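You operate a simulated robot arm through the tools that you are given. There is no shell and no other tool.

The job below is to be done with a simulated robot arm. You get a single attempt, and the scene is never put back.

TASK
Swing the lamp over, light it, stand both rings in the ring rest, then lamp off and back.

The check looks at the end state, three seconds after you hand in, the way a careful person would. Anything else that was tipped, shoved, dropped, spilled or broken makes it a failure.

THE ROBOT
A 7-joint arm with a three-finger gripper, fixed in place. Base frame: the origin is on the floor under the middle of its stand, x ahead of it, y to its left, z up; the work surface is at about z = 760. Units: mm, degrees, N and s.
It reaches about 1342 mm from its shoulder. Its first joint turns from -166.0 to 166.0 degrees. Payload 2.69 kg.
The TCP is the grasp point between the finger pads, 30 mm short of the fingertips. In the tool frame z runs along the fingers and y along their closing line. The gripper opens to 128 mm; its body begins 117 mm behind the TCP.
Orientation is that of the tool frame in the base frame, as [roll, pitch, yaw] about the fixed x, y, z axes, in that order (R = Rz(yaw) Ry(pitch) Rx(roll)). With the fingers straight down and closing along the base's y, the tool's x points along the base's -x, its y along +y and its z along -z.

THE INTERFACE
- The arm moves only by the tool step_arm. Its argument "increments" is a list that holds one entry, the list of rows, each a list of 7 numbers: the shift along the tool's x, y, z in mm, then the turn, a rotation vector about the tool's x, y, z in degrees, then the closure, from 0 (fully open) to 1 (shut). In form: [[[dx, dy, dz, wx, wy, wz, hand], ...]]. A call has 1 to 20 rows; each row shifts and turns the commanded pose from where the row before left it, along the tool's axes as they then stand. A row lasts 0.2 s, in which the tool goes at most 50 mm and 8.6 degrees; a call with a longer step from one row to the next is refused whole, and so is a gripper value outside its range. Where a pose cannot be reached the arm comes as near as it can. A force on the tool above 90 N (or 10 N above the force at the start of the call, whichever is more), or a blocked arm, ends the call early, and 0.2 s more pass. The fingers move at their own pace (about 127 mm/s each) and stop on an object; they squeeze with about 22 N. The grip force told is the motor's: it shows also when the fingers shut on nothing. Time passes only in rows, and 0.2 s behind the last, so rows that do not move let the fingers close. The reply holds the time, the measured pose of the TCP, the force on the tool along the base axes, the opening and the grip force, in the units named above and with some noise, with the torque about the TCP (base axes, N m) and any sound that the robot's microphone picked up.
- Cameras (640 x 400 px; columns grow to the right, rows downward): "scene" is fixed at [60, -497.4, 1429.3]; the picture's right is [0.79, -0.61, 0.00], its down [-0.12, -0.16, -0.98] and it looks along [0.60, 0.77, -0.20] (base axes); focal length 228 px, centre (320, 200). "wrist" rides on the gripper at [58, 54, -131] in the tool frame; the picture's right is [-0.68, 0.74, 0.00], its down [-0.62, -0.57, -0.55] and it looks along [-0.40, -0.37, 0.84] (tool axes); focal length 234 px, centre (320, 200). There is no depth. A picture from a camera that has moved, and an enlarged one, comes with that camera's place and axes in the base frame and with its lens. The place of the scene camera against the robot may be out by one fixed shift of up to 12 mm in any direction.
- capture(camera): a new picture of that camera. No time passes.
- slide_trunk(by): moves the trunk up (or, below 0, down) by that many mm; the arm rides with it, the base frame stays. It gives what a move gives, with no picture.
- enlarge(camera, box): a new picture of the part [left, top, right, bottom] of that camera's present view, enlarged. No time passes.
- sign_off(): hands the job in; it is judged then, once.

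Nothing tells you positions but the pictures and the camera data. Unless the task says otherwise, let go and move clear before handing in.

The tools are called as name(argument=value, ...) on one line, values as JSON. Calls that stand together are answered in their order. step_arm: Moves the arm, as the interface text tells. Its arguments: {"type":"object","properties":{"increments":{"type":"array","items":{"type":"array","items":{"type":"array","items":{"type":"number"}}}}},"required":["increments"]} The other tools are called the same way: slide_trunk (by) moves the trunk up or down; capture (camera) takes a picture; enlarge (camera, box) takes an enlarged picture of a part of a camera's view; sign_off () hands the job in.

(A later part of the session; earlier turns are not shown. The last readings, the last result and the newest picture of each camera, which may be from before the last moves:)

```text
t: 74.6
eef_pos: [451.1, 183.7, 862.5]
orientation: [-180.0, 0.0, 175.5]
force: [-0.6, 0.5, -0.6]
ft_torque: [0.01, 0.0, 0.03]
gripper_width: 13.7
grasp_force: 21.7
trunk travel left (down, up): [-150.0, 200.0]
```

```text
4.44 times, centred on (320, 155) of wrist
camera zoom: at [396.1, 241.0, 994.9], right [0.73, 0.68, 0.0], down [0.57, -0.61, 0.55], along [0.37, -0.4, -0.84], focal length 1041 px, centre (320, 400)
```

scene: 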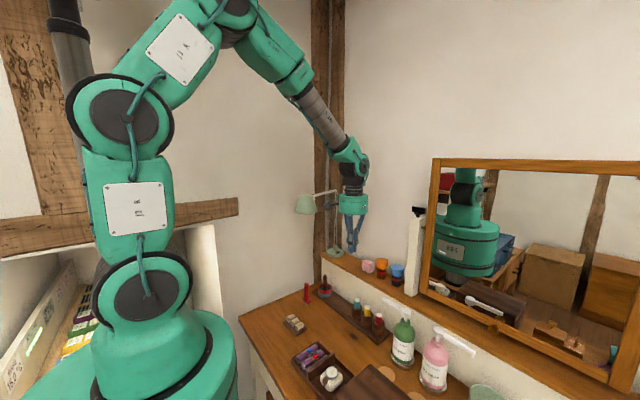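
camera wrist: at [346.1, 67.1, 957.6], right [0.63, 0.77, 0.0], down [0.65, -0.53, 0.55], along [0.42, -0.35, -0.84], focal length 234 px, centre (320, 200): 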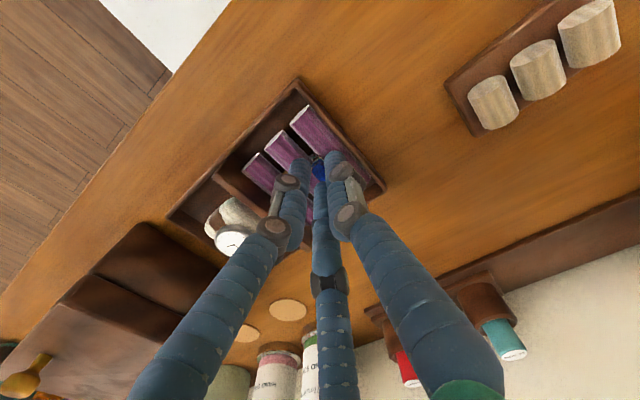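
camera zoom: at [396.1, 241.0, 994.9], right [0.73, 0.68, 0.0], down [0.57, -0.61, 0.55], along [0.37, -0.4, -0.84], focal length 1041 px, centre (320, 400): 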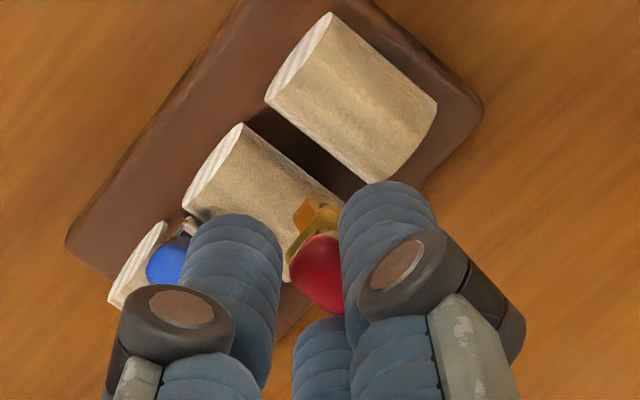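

The red ring hangs slightly tilted (band a few mm toward +x). I check the clearance between wrist and lamp shade before adjusting anything.

capture(camera="scene")

enlarge(camera="scene", box=[240, 170, 370, 300])

```text
taken
```

scene: 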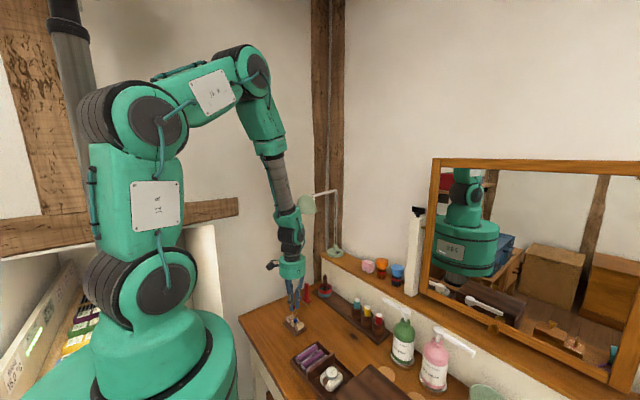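

```text
3.08 times, centred on (305, 235) of scene
camera zoom: at [60.0, -497.4, 1429.3], right [0.79, -0.61, 0.0], down [-0.12, -0.16, -0.98], along [0.6, 0.77, -0.2], focal length 701 px, centre (366, 92)
```

zoom: 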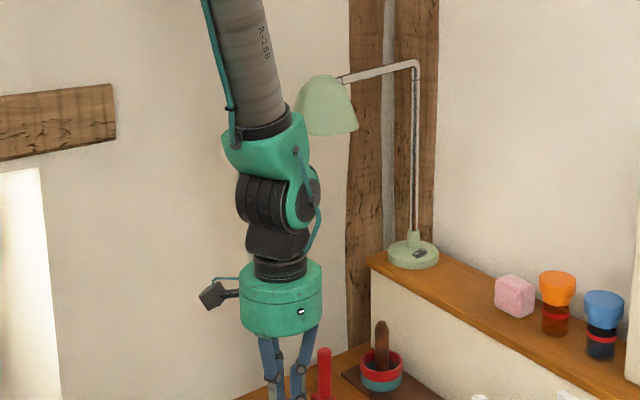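

Clearance to the shade is small but positive (~17 mm), so I keep the hand upright and shift slightly away (−x) and +1 mm in y, then lower stepwise.

step_arm(increments=[[[3.58, 0.81, 0, 0, 0, 0, 1], [0, 0, 4, 0, 0, 0, 1], [0, 0, 4, 0, 0, 0, 1], [0, 0, 0, 0, 0, 0, 1]]])

enlarge(camera="scene", box=[282, 306, 306, 330])

enlarge(camera="wrist", box=[290, 125, 350, 185])

```text
t: 75.6
eef_pos: [447.3, 185.8, 856.6]
orientation: [-180.0, -0.1, 175.5]
force: [0.3, -0.5, -0.2]
ft_torque: [-0.03, 0.0, 0.0]
gripper_width: 13.5
grasp_force: 21.3
trunk travel left (down, up): [-150.0, 200.0]
```

```text
16.00 times, centred on (294, 318) of scene
camera zoom: at [60.0, -497.4, 1429.3], right [0.79, -0.61, 0.0], down [-0.12, -0.16, -0.98], along [0.6, 0.77, -0.2], focal length 3644 px, centre (736, -1688)
```

zoom: 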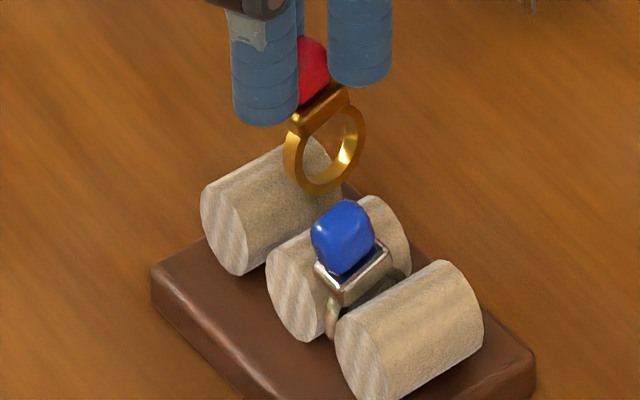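

```text
6.67 times, centred on (320, 155) of wrist
camera zoom: at [393.0, 241.9, 986.7], right [0.73, 0.68, 0.0], down [0.57, -0.61, 0.55], along [0.37, -0.4, -0.84], focal length 1561 px, centre (320, 500)
```

zoom: 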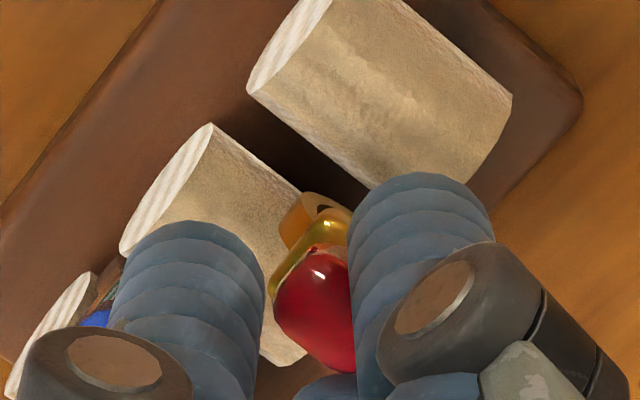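

step_arm(increments=[[[-0.1, -1.2, 0, 0, 0, 0, 1], [0, 0, 2, 0, 0, 0, 1], [0, 0, 2, 0, 0, 0, 1], [0, 0, 0, 0, 0, 0, 1]]])

step_arm(increments=[[[0, 0, 2, 0, 0, 0, 1], [0, 0, 0, 0, 0, 0, 1]]])

enlarge(camera="scene", box=[282, 306, 306, 330])

enlarge(camera="wrist", box=[290, 125, 350, 185])

```text
t: 76.6
eef_pos: [447.6, 183.8, 852.0]
orientation: [180.0, 0.1, 175.4]
force: [0.0, 0.0, 0.5]
ft_torque: [0.0, -0.01, -0.02]
gripper_width: 13.0
grasp_force: 22.5
trunk travel left (down, up): [-150.0, 200.0]
```

```text
t: 77.2
eef_pos: [447.6, 182.8, 849.4]
orientation: [-180.0, -0.1, 175.4]
force: [0.9, 0.6, 0.2]
ft_torque: [0.0, 0.01, 0.0]
gripper_width: 12.7
grasp_force: 21.8
trunk travel left (down, up): [-150.0, 200.0]
```

```text
16.00 times, centred on (294, 318) of scene
camera zoom: at [60.0, -497.4, 1429.3], right [0.79, -0.61, 0.0], down [-0.12, -0.16, -0.98], along [0.6, 0.77, -0.2], focal length 3644 px, centre (736, -1688)
```

zoom: 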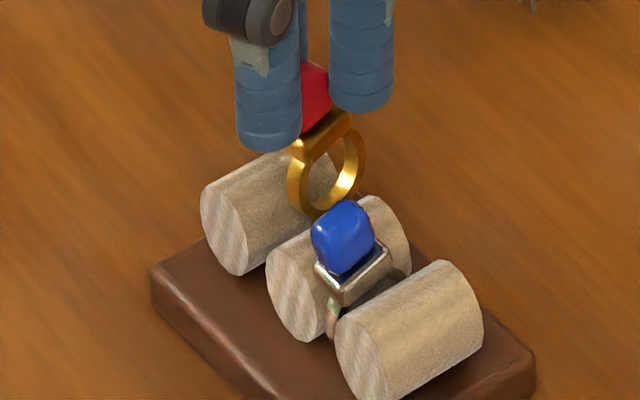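

```text
6.67 times, centred on (320, 155) of wrist
camera zoom: at [392.8, 240.7, 980.4], right [0.73, 0.68, 0.0], down [0.57, -0.61, 0.55], along [0.37, -0.4, -0.84], focal length 1561 px, centre (320, 500)
```

zoom: 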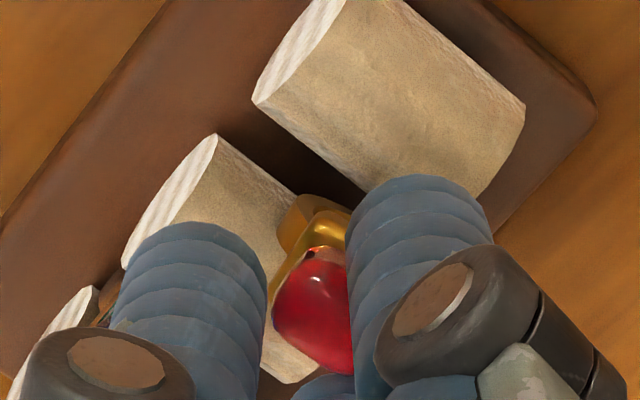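

The grip width is creeping down (13.7 → 12.7), so the gem may be turning in the fingers. A quick close look before continuing.

enlarge(camera="wrist", box=[304, 150, 344, 184])

enlarge(camera="scene", box=[287, 306, 299, 318])

```text
11.76 times, centred on (324, 167) of wrist
camera zoom: at [392.8, 240.7, 980.4], right [0.73, 0.68, 0.0], down [0.57, -0.61, 0.55], along [0.37, -0.4, -0.84], focal length 2755 px, centre (273, 588)
```

zoom: 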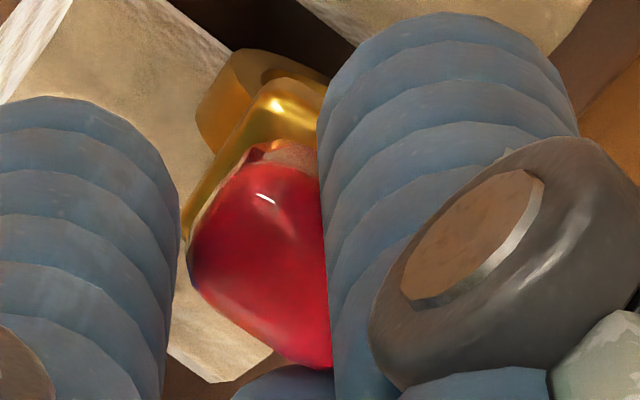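

```text
16.00 times, centred on (293, 312) of scene
camera zoom: at [60.0, -497.4, 1429.3], right [0.79, -0.61, 0.0], down [-0.12, -0.16, -0.98], along [0.6, 0.77, -0.2], focal length 3644 px, centre (752, -1592)
```

zoom: 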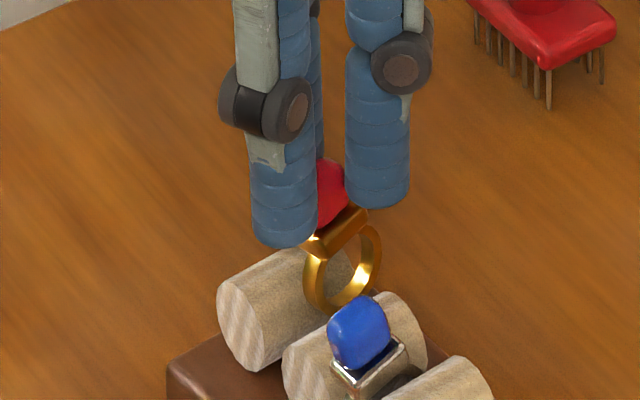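

The ring has yawed in the grip toward a more settled orientation (~15–20° relative to the hand). I raise a little and turn the hand another −13° to realign the band with the groove.

step_arm(increments=[[[0, 0, -6, 0, 0, 0, 1], [0, 0, -6, 0, 0, 0, 1], [0, 0, 0, 0, 0, 6.5, 1], [0, 0, 0, 0, 0, 6.5, 1], [0, 0, 0, 0, 0, 0, 1]]])

enlarge(camera="wrist", box=[304, 150, 344, 184])

enlarge(camera="scene", box=[284, 304, 304, 324])

enlarge(camera="wrist", box=[272, 110, 368, 200])

```text
t: 78.4
eef_pos: [448.0, 183.5, 860.3]
orientation: [-179.9, 0.0, 162.3]
force: [-0.6, -0.7, -0.3]
ft_torque: [-0.01, 0.02, 0.01]
gripper_width: 12.4
grasp_force: 22.0
trunk travel left (down, up): [-150.0, 200.0]
```

```text
11.76 times, centred on (324, 167) of wrist
camera zoom: at [407.2, 251.2, 992.6], right [0.87, 0.5, 0.0], down [0.41, -0.73, 0.55], along [0.27, -0.48, -0.84], focal length 2755 px, centre (273, 588)
```

zoom: 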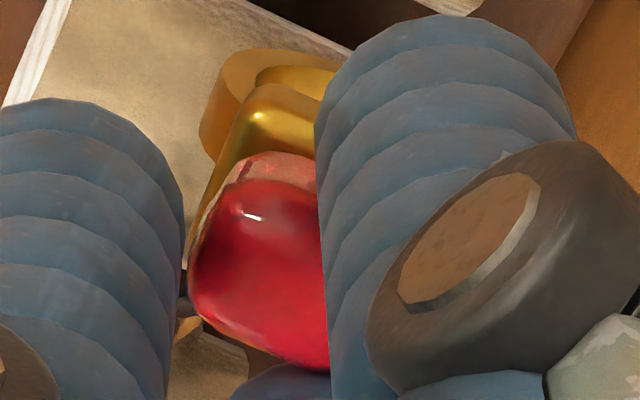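

```text
16.00 times, centred on (294, 314) of scene
camera zoom: at [60.0, -497.4, 1429.3], right [0.79, -0.61, 0.0], down [-0.12, -0.16, -0.98], along [0.6, 0.77, -0.2], focal length 3644 px, centre (736, -1624)
```

zoom: 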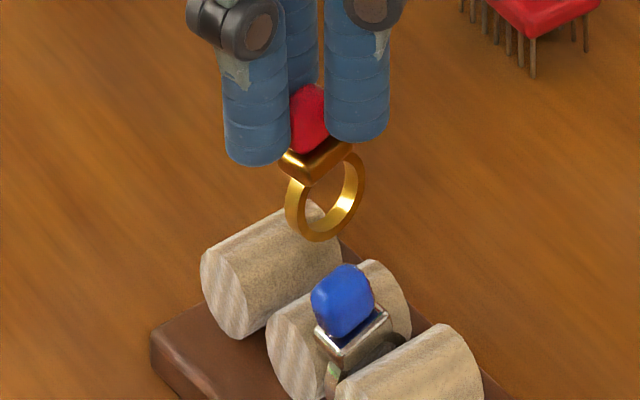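

```text
4.44 times, centred on (320, 155) of wrist
camera zoom: at [407.2, 251.2, 992.6], right [0.87, 0.5, 0.0], down [0.41, -0.73, 0.55], along [0.27, -0.48, -0.84], focal length 1041 px, centre (320, 400)
```

zoom: 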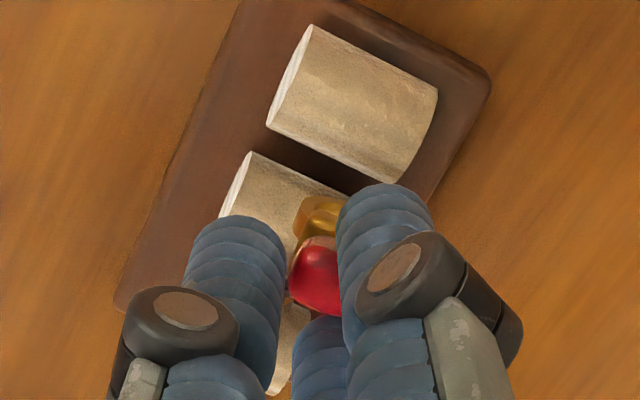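

step_arm(increments=[[[0, 0, 0, 0, 0, 0, 1], [0, 0, 0, 0, 0, 0, 1], [0, 0, 0, 0, 0, 0, 1], [0, 0, 0, 0, 0, 0, 1], [0, 0, 0, 0, 0, 0, 1]]])

enlarge(camera="wrist", box=[304, 150, 344, 184])

enlarge(camera="scene", box=[288, 308, 300, 320])

```text
t: 79.6
eef_pos: [447.2, 182.5, 861.2]
orientation: [-179.9, 0.0, 162.4]
force: [-0.7, -0.4, -0.5]
ft_torque: [-0.01, 0.0, 0.0]
gripper_width: 12.2
grasp_force: 21.9
trunk travel left (down, up): [-150.0, 200.0]
```

```text
11.76 times, centred on (324, 167) of wrist
camera zoom: at [407.1, 251.2, 992.6], right [0.87, 0.5, 0.0], down [0.42, -0.73, 0.55], along [0.27, -0.48, -0.84], focal length 2755 px, centre (273, 588)
```

zoom: 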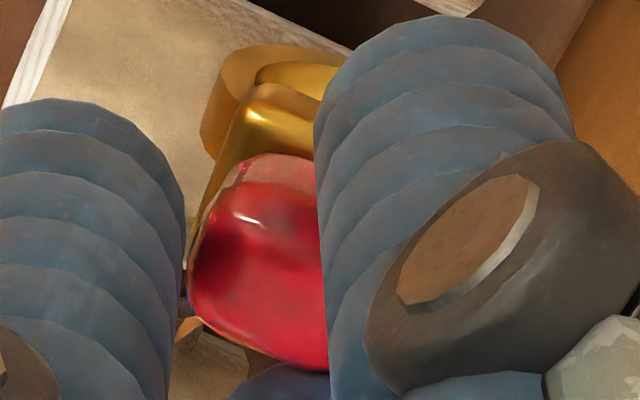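

```text
16.00 times, centred on (294, 314) of scene
camera zoom: at [60.0, -497.4, 1429.3], right [0.79, -0.61, 0.0], down [-0.12, -0.16, -0.98], along [0.6, 0.77, -0.2], focal length 3644 px, centre (736, -1624)
```

zoom: 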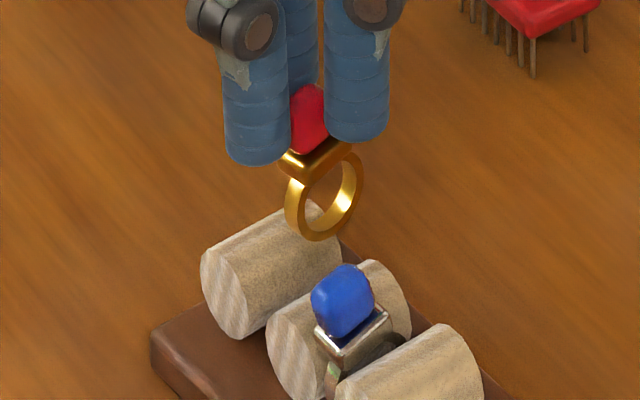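

step_arm(increments=[[[0, 0, 0, 0, 0, 4, 1], [2.19, 0.1, 3, 0, 0, 0, 1], [0, 0, 5, 0, 0, 0, 1], [0, 0, 4, 0, 0, 0, 1], [0, 0, 0, 0, 0, 0, 1]]])

enlarge(camera="scene", box=[288, 310, 300, 322])

enlarge(camera="wrist", box=[290, 125, 350, 185])

```text
t: 80.8
eef_pos: [445.3, 185.2, 850.2]
orientation: [-179.9, -0.1, 158.4]
force: [0.6, -0.5, 0.5]
ft_torque: [0.0, 0.04, 0.02]
gripper_width: 12.4
grasp_force: 21.6
trunk travel left (down, up): [-150.0, 200.0]
```

```text
16.00 times, centred on (294, 316) of scene
camera zoom: at [60.0, -497.4, 1429.3], right [0.79, -0.61, 0.0], down [-0.12, -0.16, -0.98], along [0.6, 0.77, -0.2], focal length 3644 px, centre (736, -1656)
```

zoom: 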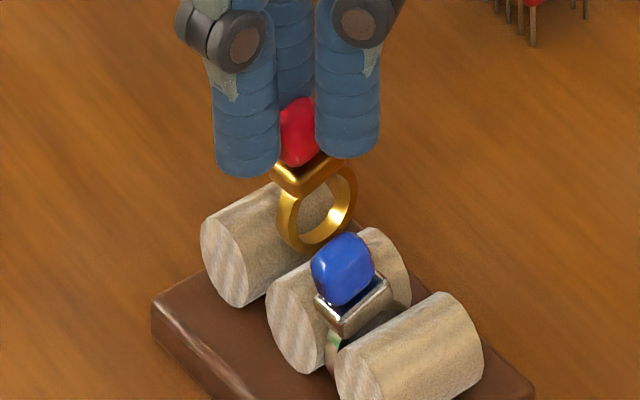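

```text
6.67 times, centred on (320, 155) of wrist
camera zoom: at [409.9, 254.6, 980.7], right [0.9, 0.43, 0.0], down [0.36, -0.75, 0.55], along [0.24, -0.49, -0.84], focal length 1561 px, centre (320, 500)
```

zoom: 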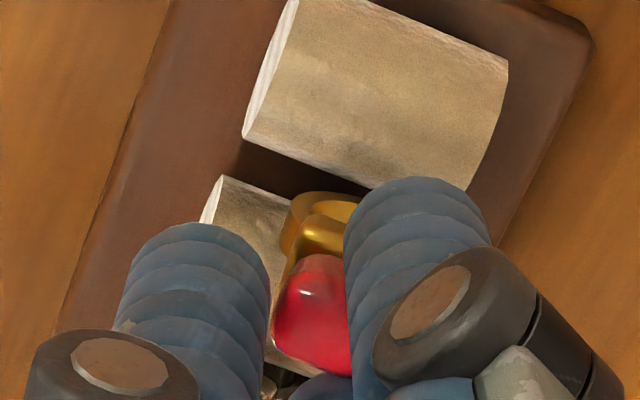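

Band now looks parallel to the groove and centred. I lower in small steps.

step_arm(increments=[[[0, 0, 2, 0, 0, 0, 1], [0, 0, 0, 0, 0, 0, 1]]])

step_arm(increments=[[[0, 0, 2, 0, 0, 0, 1], [0, 0, 0, 0, 0, 0, 1]]])

enlarge(camera="scene", box=[288, 310, 300, 322])

enlarge(camera="wrist", box=[290, 125, 350, 185])

```text
t: 81.4
eef_pos: [445.6, 184.2, 848.0]
orientation: [-179.9, 0.0, 158.4]
force: [0.5, -0.1, -0.4]
ft_torque: [-0.01, -0.01, -0.02]
gripper_width: 12.2
grasp_force: 22.1
trunk travel left (down, up): [-150.0, 200.0]
```

```text
t: 82.0
eef_pos: [445.3, 183.6, 845.2]
orientation: [180.0, 0.0, 158.4]
force: [-0.1, -0.2, -1.0]
ft_torque: [0.0, -0.02, -0.02]
gripper_width: 12.2
grasp_force: 21.7
trunk travel left (down, up): [-150.0, 200.0]
```

```text
16.00 times, centred on (294, 316) of scene
camera zoom: at [60.0, -497.4, 1429.3], right [0.79, -0.61, 0.0], down [-0.12, -0.16, -0.98], along [0.6, 0.77, -0.2], focal length 3644 px, centre (736, -1656)
```

zoom: 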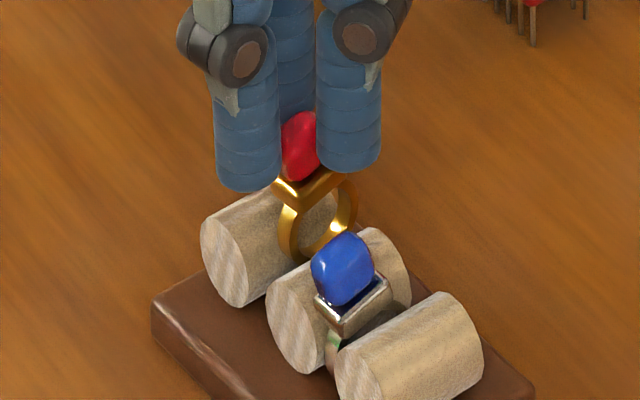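

```text
6.67 times, centred on (320, 155) of wrist
camera zoom: at [410.0, 254.3, 976.8], right [0.9, 0.43, 0.0], down [0.36, -0.75, 0.55], along [0.24, -0.49, -0.84], focal length 1561 px, centre (320, 500)
```

zoom: 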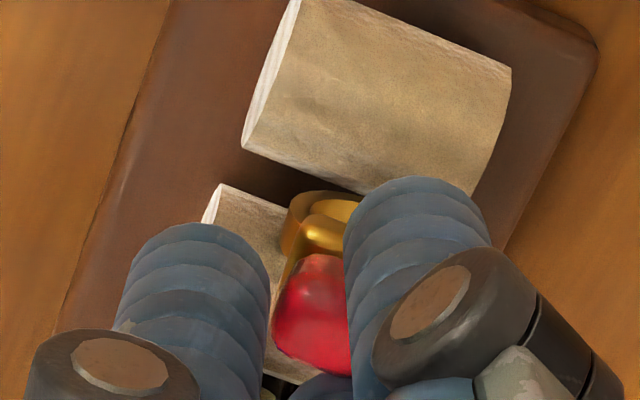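

step_arm(increments=[[[0, 0, 2, 0, 0, 0, 1], [0, 0, 0, 0, 0, 0, 1]]])

step_arm(increments=[[[0, 0, 1.5, 0, 0, 0, 1], [0, 0, 0, 0, 0, 0, 1]]])

step_arm(increments=[[[0, 0, 1.5, 0, 0, 0, 1], [0, 0, 0, 0, 0, 0, 1]]])

enlarge(camera="scene", box=[288, 310, 300, 322])

enlarge(camera="wrist", box=[290, 125, 350, 185])

```text
t: 82.6
eef_pos: [445.0, 185.0, 843.0]
orientation: [-179.9, 0.1, 158.5]
force: [-0.3, -0.5, 0.1]
ft_torque: [-0.03, 0.0, 0.0]
gripper_width: 12.4
grasp_force: 22.6
trunk travel left (down, up): [-150.0, 200.0]
```

```text
t: 83.2
eef_pos: [445.2, 183.9, 842.5]
orientation: [179.9, 0.1, 158.4]
force: [0.8, 0.1, 0.1]
ft_torque: [-0.05, -0.01, -0.03]
gripper_width: 12.6
grasp_force: 22.5
trunk travel left (down, up): [-150.0, 200.0]
```

```text
t: 83.8
eef_pos: [444.4, 184.5, 840.6]
orientation: [180.0, 0.0, 158.4]
force: [-1.1, -1.4, 0.3]
ft_torque: [-0.03, -0.03, -0.01]
gripper_width: 12.2
grasp_force: 22.2
trunk travel left (down, up): [-150.0, 200.0]
```

```text
16.00 times, centred on (294, 316) of scene
camera zoom: at [60.0, -497.4, 1429.3], right [0.79, -0.61, 0.0], down [-0.12, -0.16, -0.98], along [0.6, 0.77, -0.2], focal length 3644 px, centre (736, -1656)
```

zoom: 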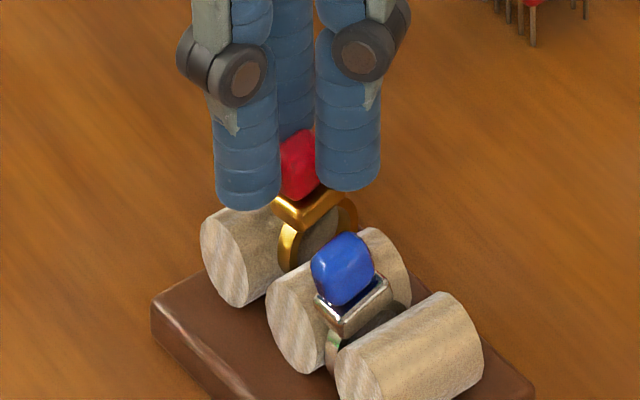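

```text
6.67 times, centred on (320, 155) of wrist
camera zoom: at [409.8, 254.5, 971.7], right [0.9, 0.44, 0.0], down [0.36, -0.75, 0.55], along [0.24, -0.49, -0.84], focal length 1561 px, centre (320, 500)
```

zoom: 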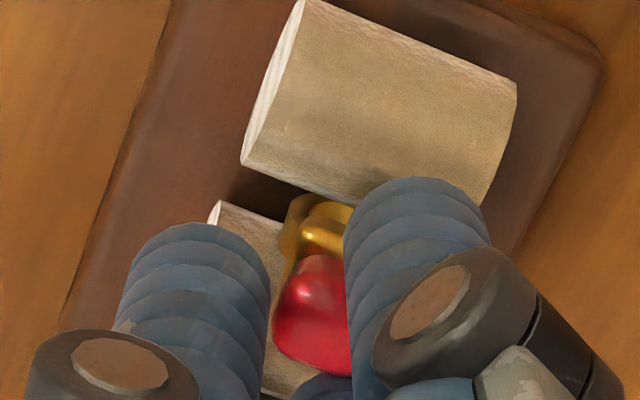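

step_arm(increments=[[[0, 0, 1, 0, 0, 0, 1], [0, 0, 0, 0, 0, 0, 1]]])

step_arm(increments=[[[0, 0, 1, 0, 0, 0, 1], [0, 0, 0, 0, 0, 0, 1]]])

step_arm(increments=[[[0, 0, 1, 0, 0, 0, 1], [0, 0, 0, 0, 0, 0, 1]]])

enlarge(camera="scene", box=[288, 310, 300, 322])

enlarge(camera="wrist", box=[290, 125, 350, 185])

```text
t: 84.4
eef_pos: [444.2, 184.2, 839.6]
orientation: [-180.0, 0.1, 158.3]
force: [0.4, -0.7, 0.1]
ft_torque: [-0.02, 0.01, 0.02]
gripper_width: 12.2
grasp_force: 21.3
trunk travel left (down, up): [-150.0, 200.0]
```

```text
t: 85.0
eef_pos: [444.3, 185.0, 837.9]
orientation: [180.0, 0.0, 158.4]
force: [-0.4, -0.4, 0.4]
ft_torque: [-0.11, -0.02, 0.01]
gripper_width: 12.2
grasp_force: 22.4
trunk travel left (down, up): [-150.0, 200.0]
```

```text
t: 85.6
eef_pos: [445.4, 184.0, 837.7]
orientation: [-179.9, -0.1, 158.4]
force: [0.1, -0.9, 0.2]
ft_torque: [-0.02, -0.03, -0.04]
gripper_width: 12.0
grasp_force: 21.5
trunk travel left (down, up): [-150.0, 200.0]
```

```text
16.00 times, centred on (294, 316) of scene
camera zoom: at [60.0, -497.4, 1429.3], right [0.79, -0.61, 0.0], down [-0.12, -0.16, -0.98], along [0.6, 0.77, -0.2], focal length 3644 px, centre (736, -1656)
```

zoom: 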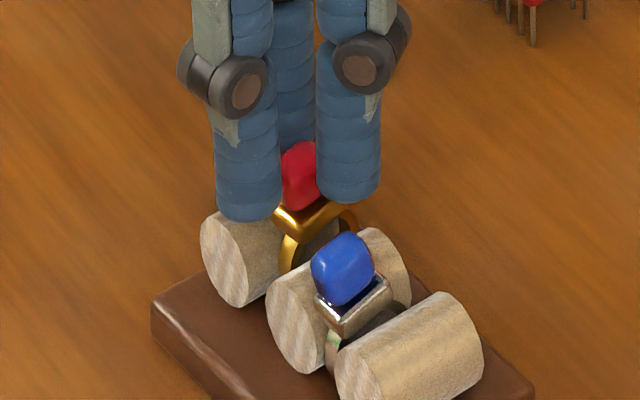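

```text
6.67 times, centred on (320, 155) of wrist
camera zoom: at [409.9, 254.5, 968.4], right [0.9, 0.44, 0.0], down [0.36, -0.75, 0.55], along [0.24, -0.49, -0.84], focal length 1561 px, centre (320, 500)
```

zoom: 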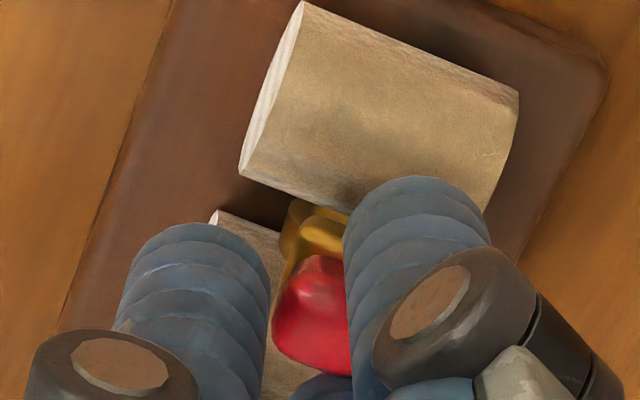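

step_arm(increments=[[[0, 0, 1, 0, 0, 0, 1], [0, 0, 0, 0, 0, 0, 1]]])

step_arm(increments=[[[0, 0, 1, 0, 0, 0, 1], [0, 0, 0, 0, 0, 0, 1]]])

step_arm(increments=[[[0, 0, 1, 0, 0, 0, 1], [0, 0, 0, 0, 0, 0, 1]]])

enlarge(camera="scene", box=[288, 310, 300, 322])

```text
t: 86.2
eef_pos: [445.1, 182.3, 836.5]
orientation: [-180.0, 0.0, 158.4]
force: [0.6, -0.8, 0.3]
ft_torque: [-0.03, -0.05, 0.02]
gripper_width: 12.1
grasp_force: 22.1
trunk travel left (down, up): [-150.0, 200.0]
```

```text
t: 86.8
eef_pos: [444.5, 184.2, 834.7]
orientation: [-180.0, 0.0, 158.4]
force: [0.0, -0.6, -0.1]
ft_torque: [-0.02, 0.01, -0.04]
gripper_width: 12.4
grasp_force: 22.2
trunk travel left (down, up): [-150.0, 200.0]
```

```text
t: 87.4
eef_pos: [444.8, 183.4, 833.6]
orientation: [180.0, 0.0, 158.4]
force: [0.2, -1.1, -0.3]
ft_torque: [-0.04, 0.04, -0.04]
gripper_width: 12.4
grasp_force: 21.9
trunk travel left (down, up): [-150.0, 200.0]
```

```text
16.00 times, centred on (294, 316) of scene
camera zoom: at [60.0, -497.4, 1429.3], right [0.79, -0.61, 0.0], down [-0.12, -0.16, -0.98], along [0.6, 0.77, -0.2], focal length 3644 px, centre (736, -1656)
```

zoom: 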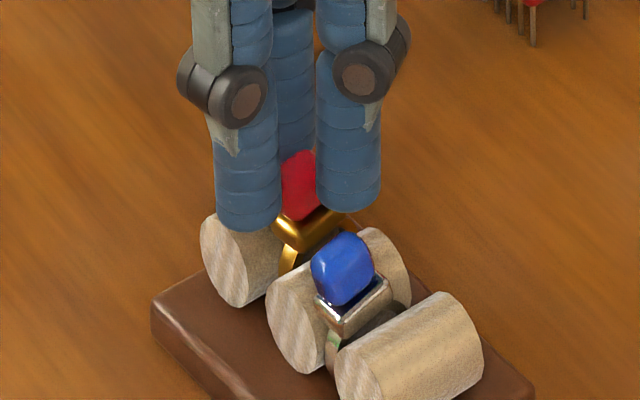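

The red ring sits deep in its groove. I release gently.

step_arm(increments=[[[0, 0, 0, 0, 0, 0, 0.89], [0, 0, 0, 0, 0, 0, 0.87], [0, 0, 0, 0, 0, 0, 0.85], [0, 0, 0, 0, 0, 0, 0.82], [0, 0, 0, 0, 0, 0, 0.797], [0, 0, 0, 0, 0, 0, 0.797]]])

enlarge(camera="scene", box=[288, 310, 300, 322])

enlarge(camera="wrist", box=[290, 125, 350, 185])

```text
t: 88.8
eef_pos: [445.0, 184.3, 833.2]
orientation: [-179.9, 0.0, 158.4]
force: [-0.1, 0.6, -0.6]
ft_torque: [-0.02, -0.03, -0.02]
gripper_width: 26.2
grasp_force: 0.1
trunk travel left (down, up): [-150.0, 200.0]
```

```text
16.00 times, centred on (294, 316) of scene
camera zoom: at [60.0, -497.4, 1429.3], right [0.79, -0.61, 0.0], down [-0.12, -0.16, -0.98], along [0.6, 0.77, -0.2], focal length 3644 px, centre (736, -1656)
```

zoom: 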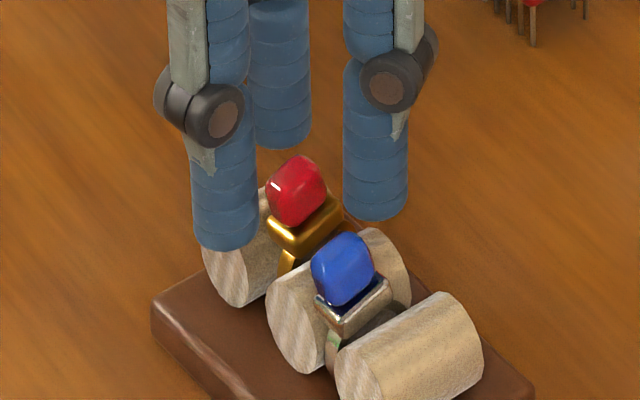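

```text
6.67 times, centred on (320, 155) of wrist
camera zoom: at [409.9, 254.7, 965.8], right [0.9, 0.43, 0.0], down [0.36, -0.75, 0.55], along [0.24, -0.49, -0.84], focal length 1561 px, centre (320, 500)
```

zoom: 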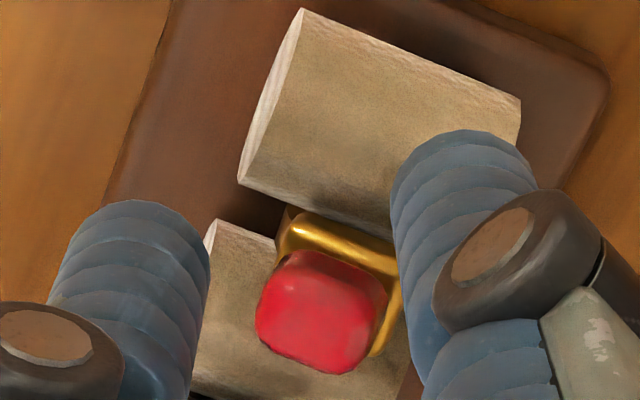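

Both rings stand in the rest. I lift away and verify.

step_arm(increments=[[[0, 0, -4, 0, 0, 0, 0.797], [0, 0, -8, 0, 0, 0, 0.797], [0, 0, -20, 0, 0, 0, 0.797], [0, 0, -35, 0, 0, 0, 0.797], [0, 0, -35, 0, 0, 0, 0.797], [0, 0, 0, 0, 0, 0, 0.797]]])

enlarge(camera="scene", box=[284, 308, 308, 332])

enlarge(camera="wrist", box=[260, 100, 380, 200])

capture(camera="scene")

```text
t: 90.2
eef_pos: [443.6, 183.2, 937.2]
orientation: [-180.0, -0.1, 158.4]
force: [-1.0, 0.0, 0.6]
ft_torque: [0.02, -0.02, -0.02]
gripper_width: 26.2
grasp_force: 0.0
trunk travel left (down, up): [-150.0, 200.0]
```

```text
16.00 times, centred on (296, 320) of scene
camera zoom: at [60.0, -497.4, 1429.3], right [0.79, -0.61, 0.0], down [-0.12, -0.16, -0.98], along [0.6, 0.77, -0.2], focal length 3644 px, centre (704, -1720)
```

zoom: 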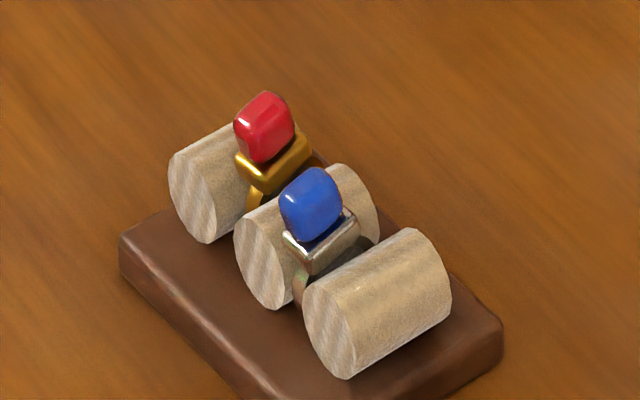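

```text
4.00 times, centred on (320, 150) of wrist
camera zoom: at [408.6, 254.5, 1068.0], right [0.9, 0.44, 0.0], down [0.36, -0.75, 0.55], along [0.24, -0.49, -0.84], focal length 937 px, centre (320, 400)
```

zoom: 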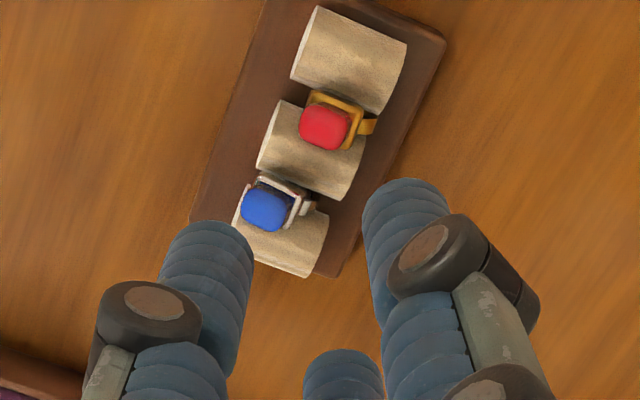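

```text
taken
```

scene: 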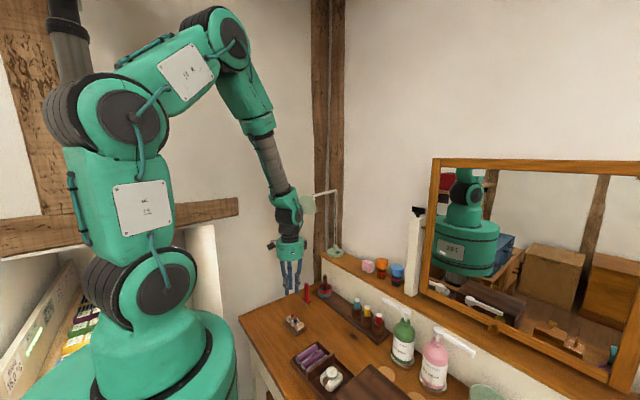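

Both rings stand upright in separate grooves. Next: lamp off. I back away from the shade, then turn the hand to the same leaning pose used for the switch.

step_arm(increments=[[[-15.2, -38.4, -7.7, 0, 0, 0, 1], [-15.2, -38.4, -7.7, 0, 0, 0, 1], [-15.2, -38.4, -7.7, 0, 0, 0, 1], [-30.9, 6.8, -29, 0, 0, 0, 1], [-30.9, 6.8, -29, 0, 0, 0, 1], [-30.9, 6.8, -29, 0, 0, 0, 1], [-30.9, 6.8, -29, 0, 0, 0, 1], [-30.9, 6.8, -29, 0, 0, 0, 1], [0, 0, 0, 0, 0, 0, 1]]])

step_arm(increments=[[[0, 0, 0, 0, 0, -8.25, 1], [0, 0, 0, 0, 0, -8.25, 1], [0, 0, 0, 0, 0, -8.25, 1], [0, 0, 0, 0, 0, -8.25, 1], [0, 0, 0, 0, 0, -8.25, 1], [0, 0, 0, 0, 0, -8.25, 1], [0, 0, 0, 0, 0, -8.25, 1], [0, 0, 0, 0, 0, -8.25, 1], [0, 0, 0, 0, 0, -8.25, 1], [0, 0, 0, 0, 0, -8.25, 1], [0, 0, 0, 0, 0, -8.25, 1], [0, 0, 0, 0, 0, 0, 1]]])

capture(camera="scene")

capture(camera="wrist")

```text
t: 92.2
eef_pos: [601.3, 35.7, 1104.2]
orientation: [-180.0, 0.0, 158.3]
force: [0.8, -0.6, -0.4]
ft_torque: [0.0, 0.03, 0.0]
gripper_width: 2.2
grasp_force: 21.7
trunk travel left (down, up): [-150.0, 200.0]
```

```text
t: 94.8
eef_pos: [602.2, 34.1, 1103.6]
orientation: [180.0, 0.0, -110.8]
force: [0.8, -0.7, 1.1]
ft_torque: [-0.03, 0.05, 0.02]
gripper_width: 2.4
grasp_force: 21.8
trunk travel left (down, up): [-150.0, 200.0]
```

```text
taken
```

scene: 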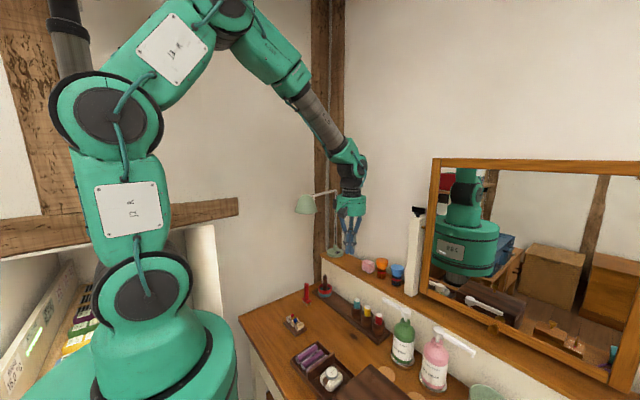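

```text
taken
camera wrist: at [529.7, -1.7, 1235.5], right [-0.45, 0.89, 0.0], down [0.75, 0.37, 0.55], along [0.49, 0.25, -0.84], focal length 234 px, centre (320, 200)
```

wrist: 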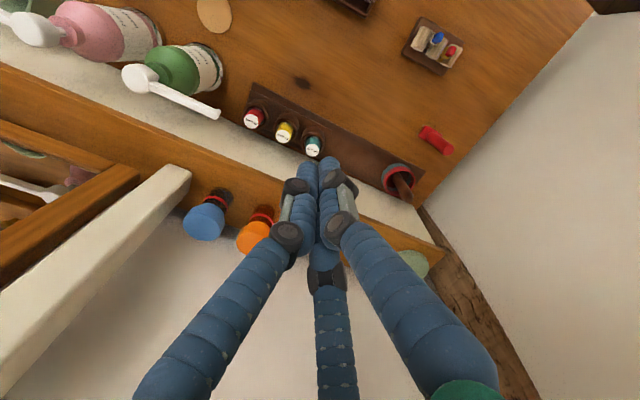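

step_arm(increments=[[[0, 0, 0, 0, 0, -8.25, 1], [0, 0, 0, 0, 0, -8.25, 1], [0, 0, 0, 0, 0, -8.25, 1], [0, 0, 0, 0, 0, -8.25, 1], [0, 0, 0, 0, 0, -8.25, 1], [0, 0, 0, 0, 0, -8.25, 1], [0, 0, 0, 0, 0, -8.25, 1], [0, 0, 0, 0, 0, -8.25, 1], [0, 0, 0, 0, 0, -8.25, 1], [0, 0, 0, 0, 0, -8.25, 1], [0, 0, 0, 0, 0, -8.25, 1], [0, 0, 0, 0, 0, 0, 1]]])

step_arm(increments=[[[0, 0, 0, 0, 8.125, 0, 1], [0, 0, 0, 0, 8.125, 0, 1], [0, 0, 0, 0, 8.125, 0, 1], [0, 0, 0, 0, 8.125, 0, 1], [0, 0, 0, 0, 8.125, 0, 1], [0, 0, 0, 0, 8.125, 0, 1], [0, 0, 0, 0, 8.125, 0, 1], [0, 0, 0, 0, 8.125, 0, 1], [0, 0, 0, 0, 0, 0, 1]]])

capture(camera="scene")

enlarge(camera="scene", box=[280, 180, 360, 260])

```text
t: 97.4
eef_pos: [601.4, 36.0, 1104.1]
orientation: [180.0, 0.0, -20.2]
force: [-0.1, 1.1, 0.0]
ft_torque: [0.01, -0.06, 0.0]
gripper_width: 2.4
grasp_force: 21.9
trunk travel left (down, up): [-150.0, 200.0]
```

```text
t: 99.4
eef_pos: [601.1, 34.2, 1104.4]
orientation: [-179.9, -64.9, -20.2]
force: [-0.8, -0.2, -0.3]
ft_torque: [-0.03, -0.02, -0.02]
gripper_width: 2.4
grasp_force: 22.4
trunk travel left (down, up): [-150.0, 200.0]
```

```text
taken
```

scene: 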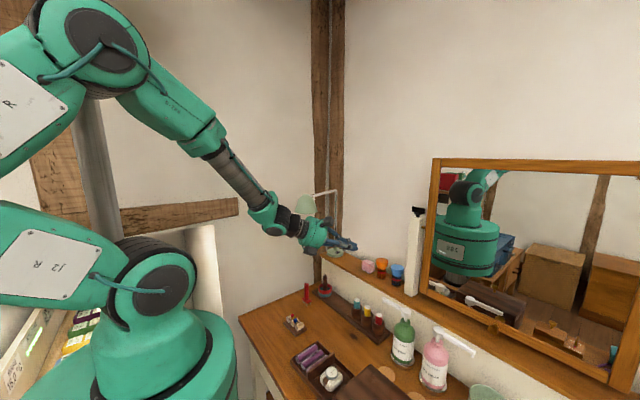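

```text
5.00 times, centred on (320, 220) of scene
camera zoom: at [60.0, -497.4, 1429.3], right [0.79, -0.61, 0.0], down [-0.12, -0.16, -0.98], along [0.6, 0.77, -0.2], focal length 1139 px, centre (320, 100)
```

zoom: 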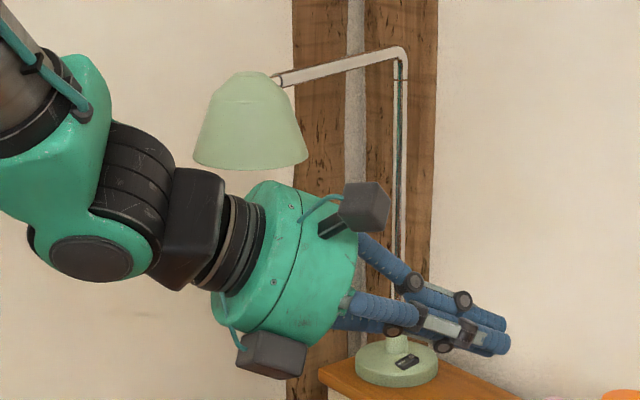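

The pose is good and the shade is clear. I descend and slide under the lamp as before.

step_arm(increments=[[[-24.9, 0.2, 35.2, 0, 0, 0, 1], [-24.9, 0.2, 35.2, 0, 0, 0, 1], [-7.57, -39.4, -10.35, 0, 0, 0, 1], [-7.57, -39.4, -10.35, 0, 0, 0, 1], [-7.57, -39.4, -10.35, 0, 0, 0, 1], [0, 0, 0, 0, 0, 0, 1]]])

capture(camera="scene")

enlarge(camera="scene", box=[240, 170, 370, 270])

```text
t: 100.8
eef_pos: [647.8, 145.6, 1020.6]
orientation: [179.9, -64.9, -20.1]
force: [0.8, 0.0, 0.0]
ft_torque: [-0.03, 0.01, -0.04]
gripper_width: 2.4
grasp_force: 21.4
trunk travel left (down, up): [-150.0, 200.0]
```

```text
taken
```

scene: 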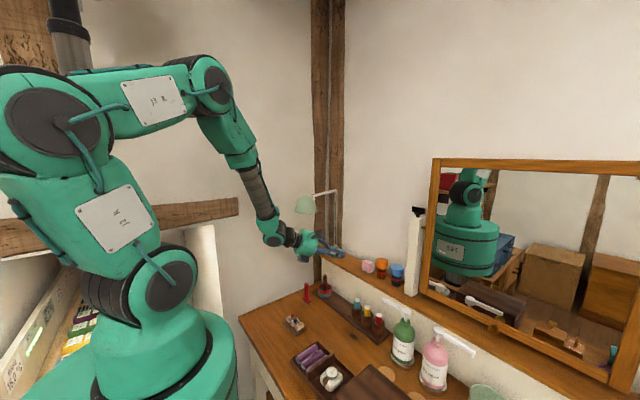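

```text
4.00 times, centred on (305, 220) of scene
camera zoom: at [60.0, -497.4, 1429.3], right [0.79, -0.61, 0.0], down [-0.12, -0.16, -0.98], along [0.6, 0.77, -0.2], focal length 911 px, centre (380, 120)
```

zoom: 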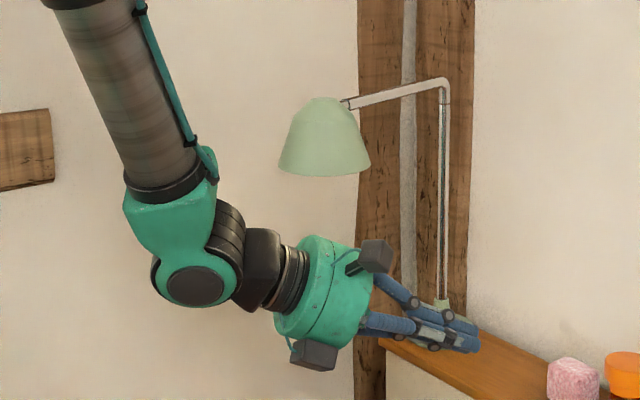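

step_arm(increments=[[[-7.57, -39.4, -10.35, 0, 0, 0, 1], [-7.57, -39.4, -10.35, 0, 0, 0, 1], [-7.57, -39.4, -10.35, 0, 0, 0, 1], [0, 0, 0, 0, 0, 0, 1]]])

step_arm(increments=[[[8.8, -15.1, 29.9, 0, 0, 0, 1], [8.8, -15.1, 29.9, 0, 0, 0, 1], [6.5, -11.1, 22, 0, 0, 0, 1], [0, 0, 0, 0, 0, 0, 1]]])

enlarge(camera="scene", box=[328, 240, 348, 256])

enlarge(camera="scene", box=[240, 170, 370, 270])

enlarge(camera="wrist", box=[240, 120, 360, 220])

```text
t: 101.8
eef_pos: [651.5, 267.1, 1013.4]
orientation: [179.9, -64.9, -20.1]
force: [0.4, 0.4, -0.2]
ft_torque: [-0.01, 0.01, -0.04]
gripper_width: 2.1
grasp_force: 21.8
trunk travel left (down, up): [-150.0, 200.0]
```

```text
t: 102.8
eef_pos: [747.5, 277.4, 1001.6]
orientation: [180.0, -64.9, -20.2]
force: [-0.3, 0.8, -0.7]
ft_torque: [-0.02, -0.02, 0.03]
gripper_width: 2.3
grasp_force: 21.5
trunk travel left (down, up): [-150.0, 200.0]
```

```text
16.00 times, centred on (338, 248) of scene
camera zoom: at [60.0, -497.4, 1429.3], right [0.79, -0.61, 0.0], down [-0.12, -0.16, -0.98], along [0.6, 0.77, -0.2], focal length 3644 px, centre (32, -568)
```

zoom: 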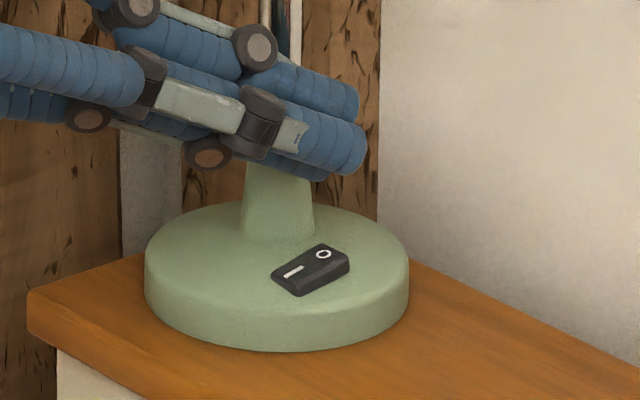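

```text
4.00 times, centred on (305, 220) of scene
camera zoom: at [60.0, -497.4, 1429.3], right [0.79, -0.61, 0.0], down [-0.12, -0.16, -0.98], along [0.6, 0.77, -0.2], focal length 911 px, centre (380, 120)
```

zoom: 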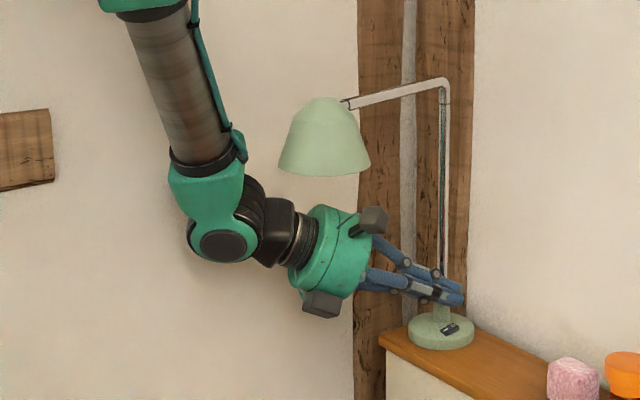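

```text
4.00 times, centred on (300, 170) of wrist
camera zoom: at [638.9, 258.0, 1110.5], right [-0.52, -0.59, -0.61], down [-0.52, 0.79, -0.33], along [0.68, 0.15, -0.72], focal length 937 px, centre (400, 320)
```

zoom: 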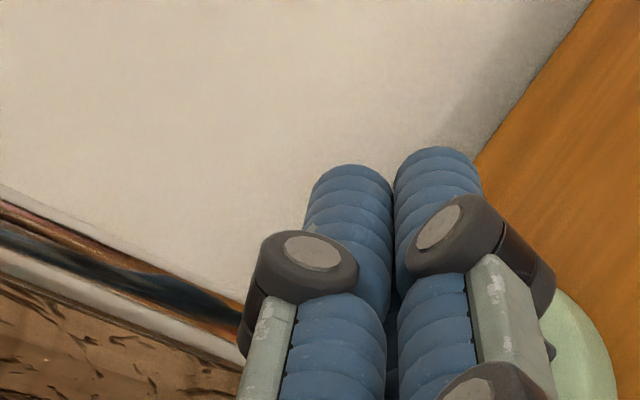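

The finger is near the "O" end. I make a small correction and come down to about 15 mm above it.

step_arm(increments=[[[-9.2, -3.24, 8.63, 0, 0, 0, 1], [-4.5, 0, 2.1, 0, 0, 0, 1], [0, 0, 0, 0, 0, 0, 1]]])

enlarge(camera="scene", box=[330, 242, 346, 254])

capture(camera="wrist")

```text
t: 103.6
eef_pos: [749.7, 279.3, 986.1]
orientation: [180.0, -64.9, -20.2]
force: [0.2, -0.5, 0.2]
ft_torque: [-0.03, -0.02, -0.02]
gripper_width: 2.3
grasp_force: 22.4
trunk travel left (down, up): [-150.0, 200.0]
```

```text
16.00 times, centred on (338, 248) of scene
camera zoom: at [60.0, -497.4, 1429.3], right [0.79, -0.61, 0.0], down [-0.12, -0.16, -0.98], along [0.6, 0.77, -0.2], focal length 3644 px, centre (32, -568)
```

zoom: 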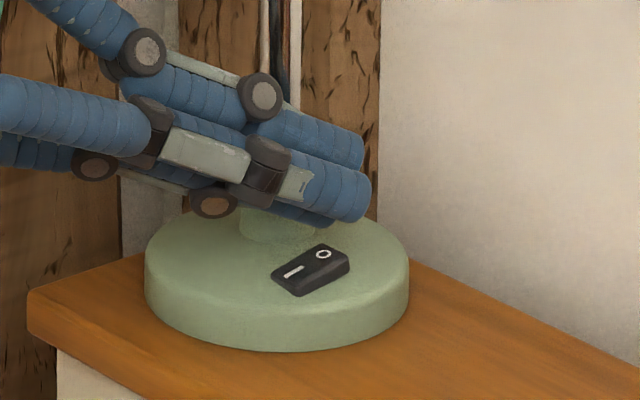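

```text
taken
camera wrist: at [643.3, 260.2, 1093.0], right [-0.52, -0.59, -0.61], down [-0.52, 0.79, -0.33], along [0.68, 0.15, -0.72], focal length 234 px, centre (320, 200)
```

wrist: 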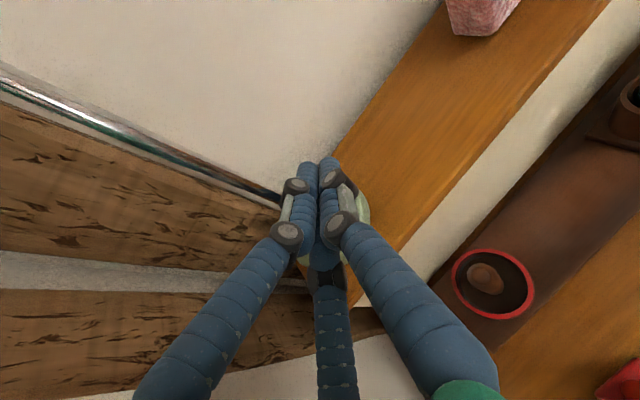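

step_arm(increments=[[[-2.27, 0, 1.06, 0, 0, 0, 1], [-2.27, 0, 1.06, 0, 0, 0, 1], [-1.36, 0, 0.634, 0, 0, 0, 1], [0, 0, 0, 0, 0, 0, 1]]])

enlarge(camera="scene", box=[330, 242, 346, 254])

```text
t: 104.6
eef_pos: [750.4, 278.3, 979.6]
orientation: [-180.0, -65.0, -20.1]
force: [0.5, 0.3, 0.3]
ft_torque: [0.03, 0.01, -0.04]
gripper_width: 2.4
grasp_force: 21.8
trunk travel left (down, up): [-150.0, 200.0]
```

```text
16.00 times, centred on (338, 248) of scene
camera zoom: at [60.0, -497.4, 1429.3], right [0.79, -0.61, 0.0], down [-0.12, -0.16, -0.98], along [0.6, 0.77, -0.2], focal length 3644 px, centre (32, -568)
```

zoom: 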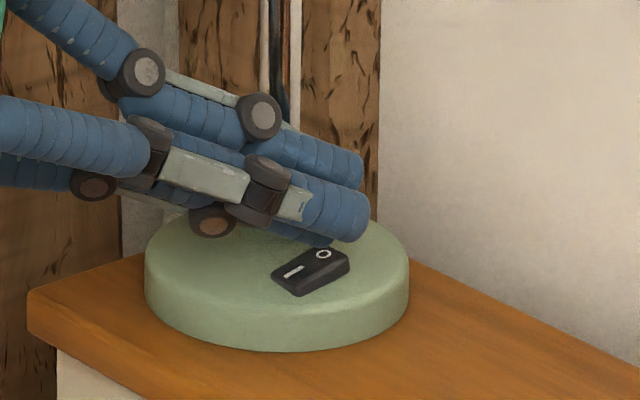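

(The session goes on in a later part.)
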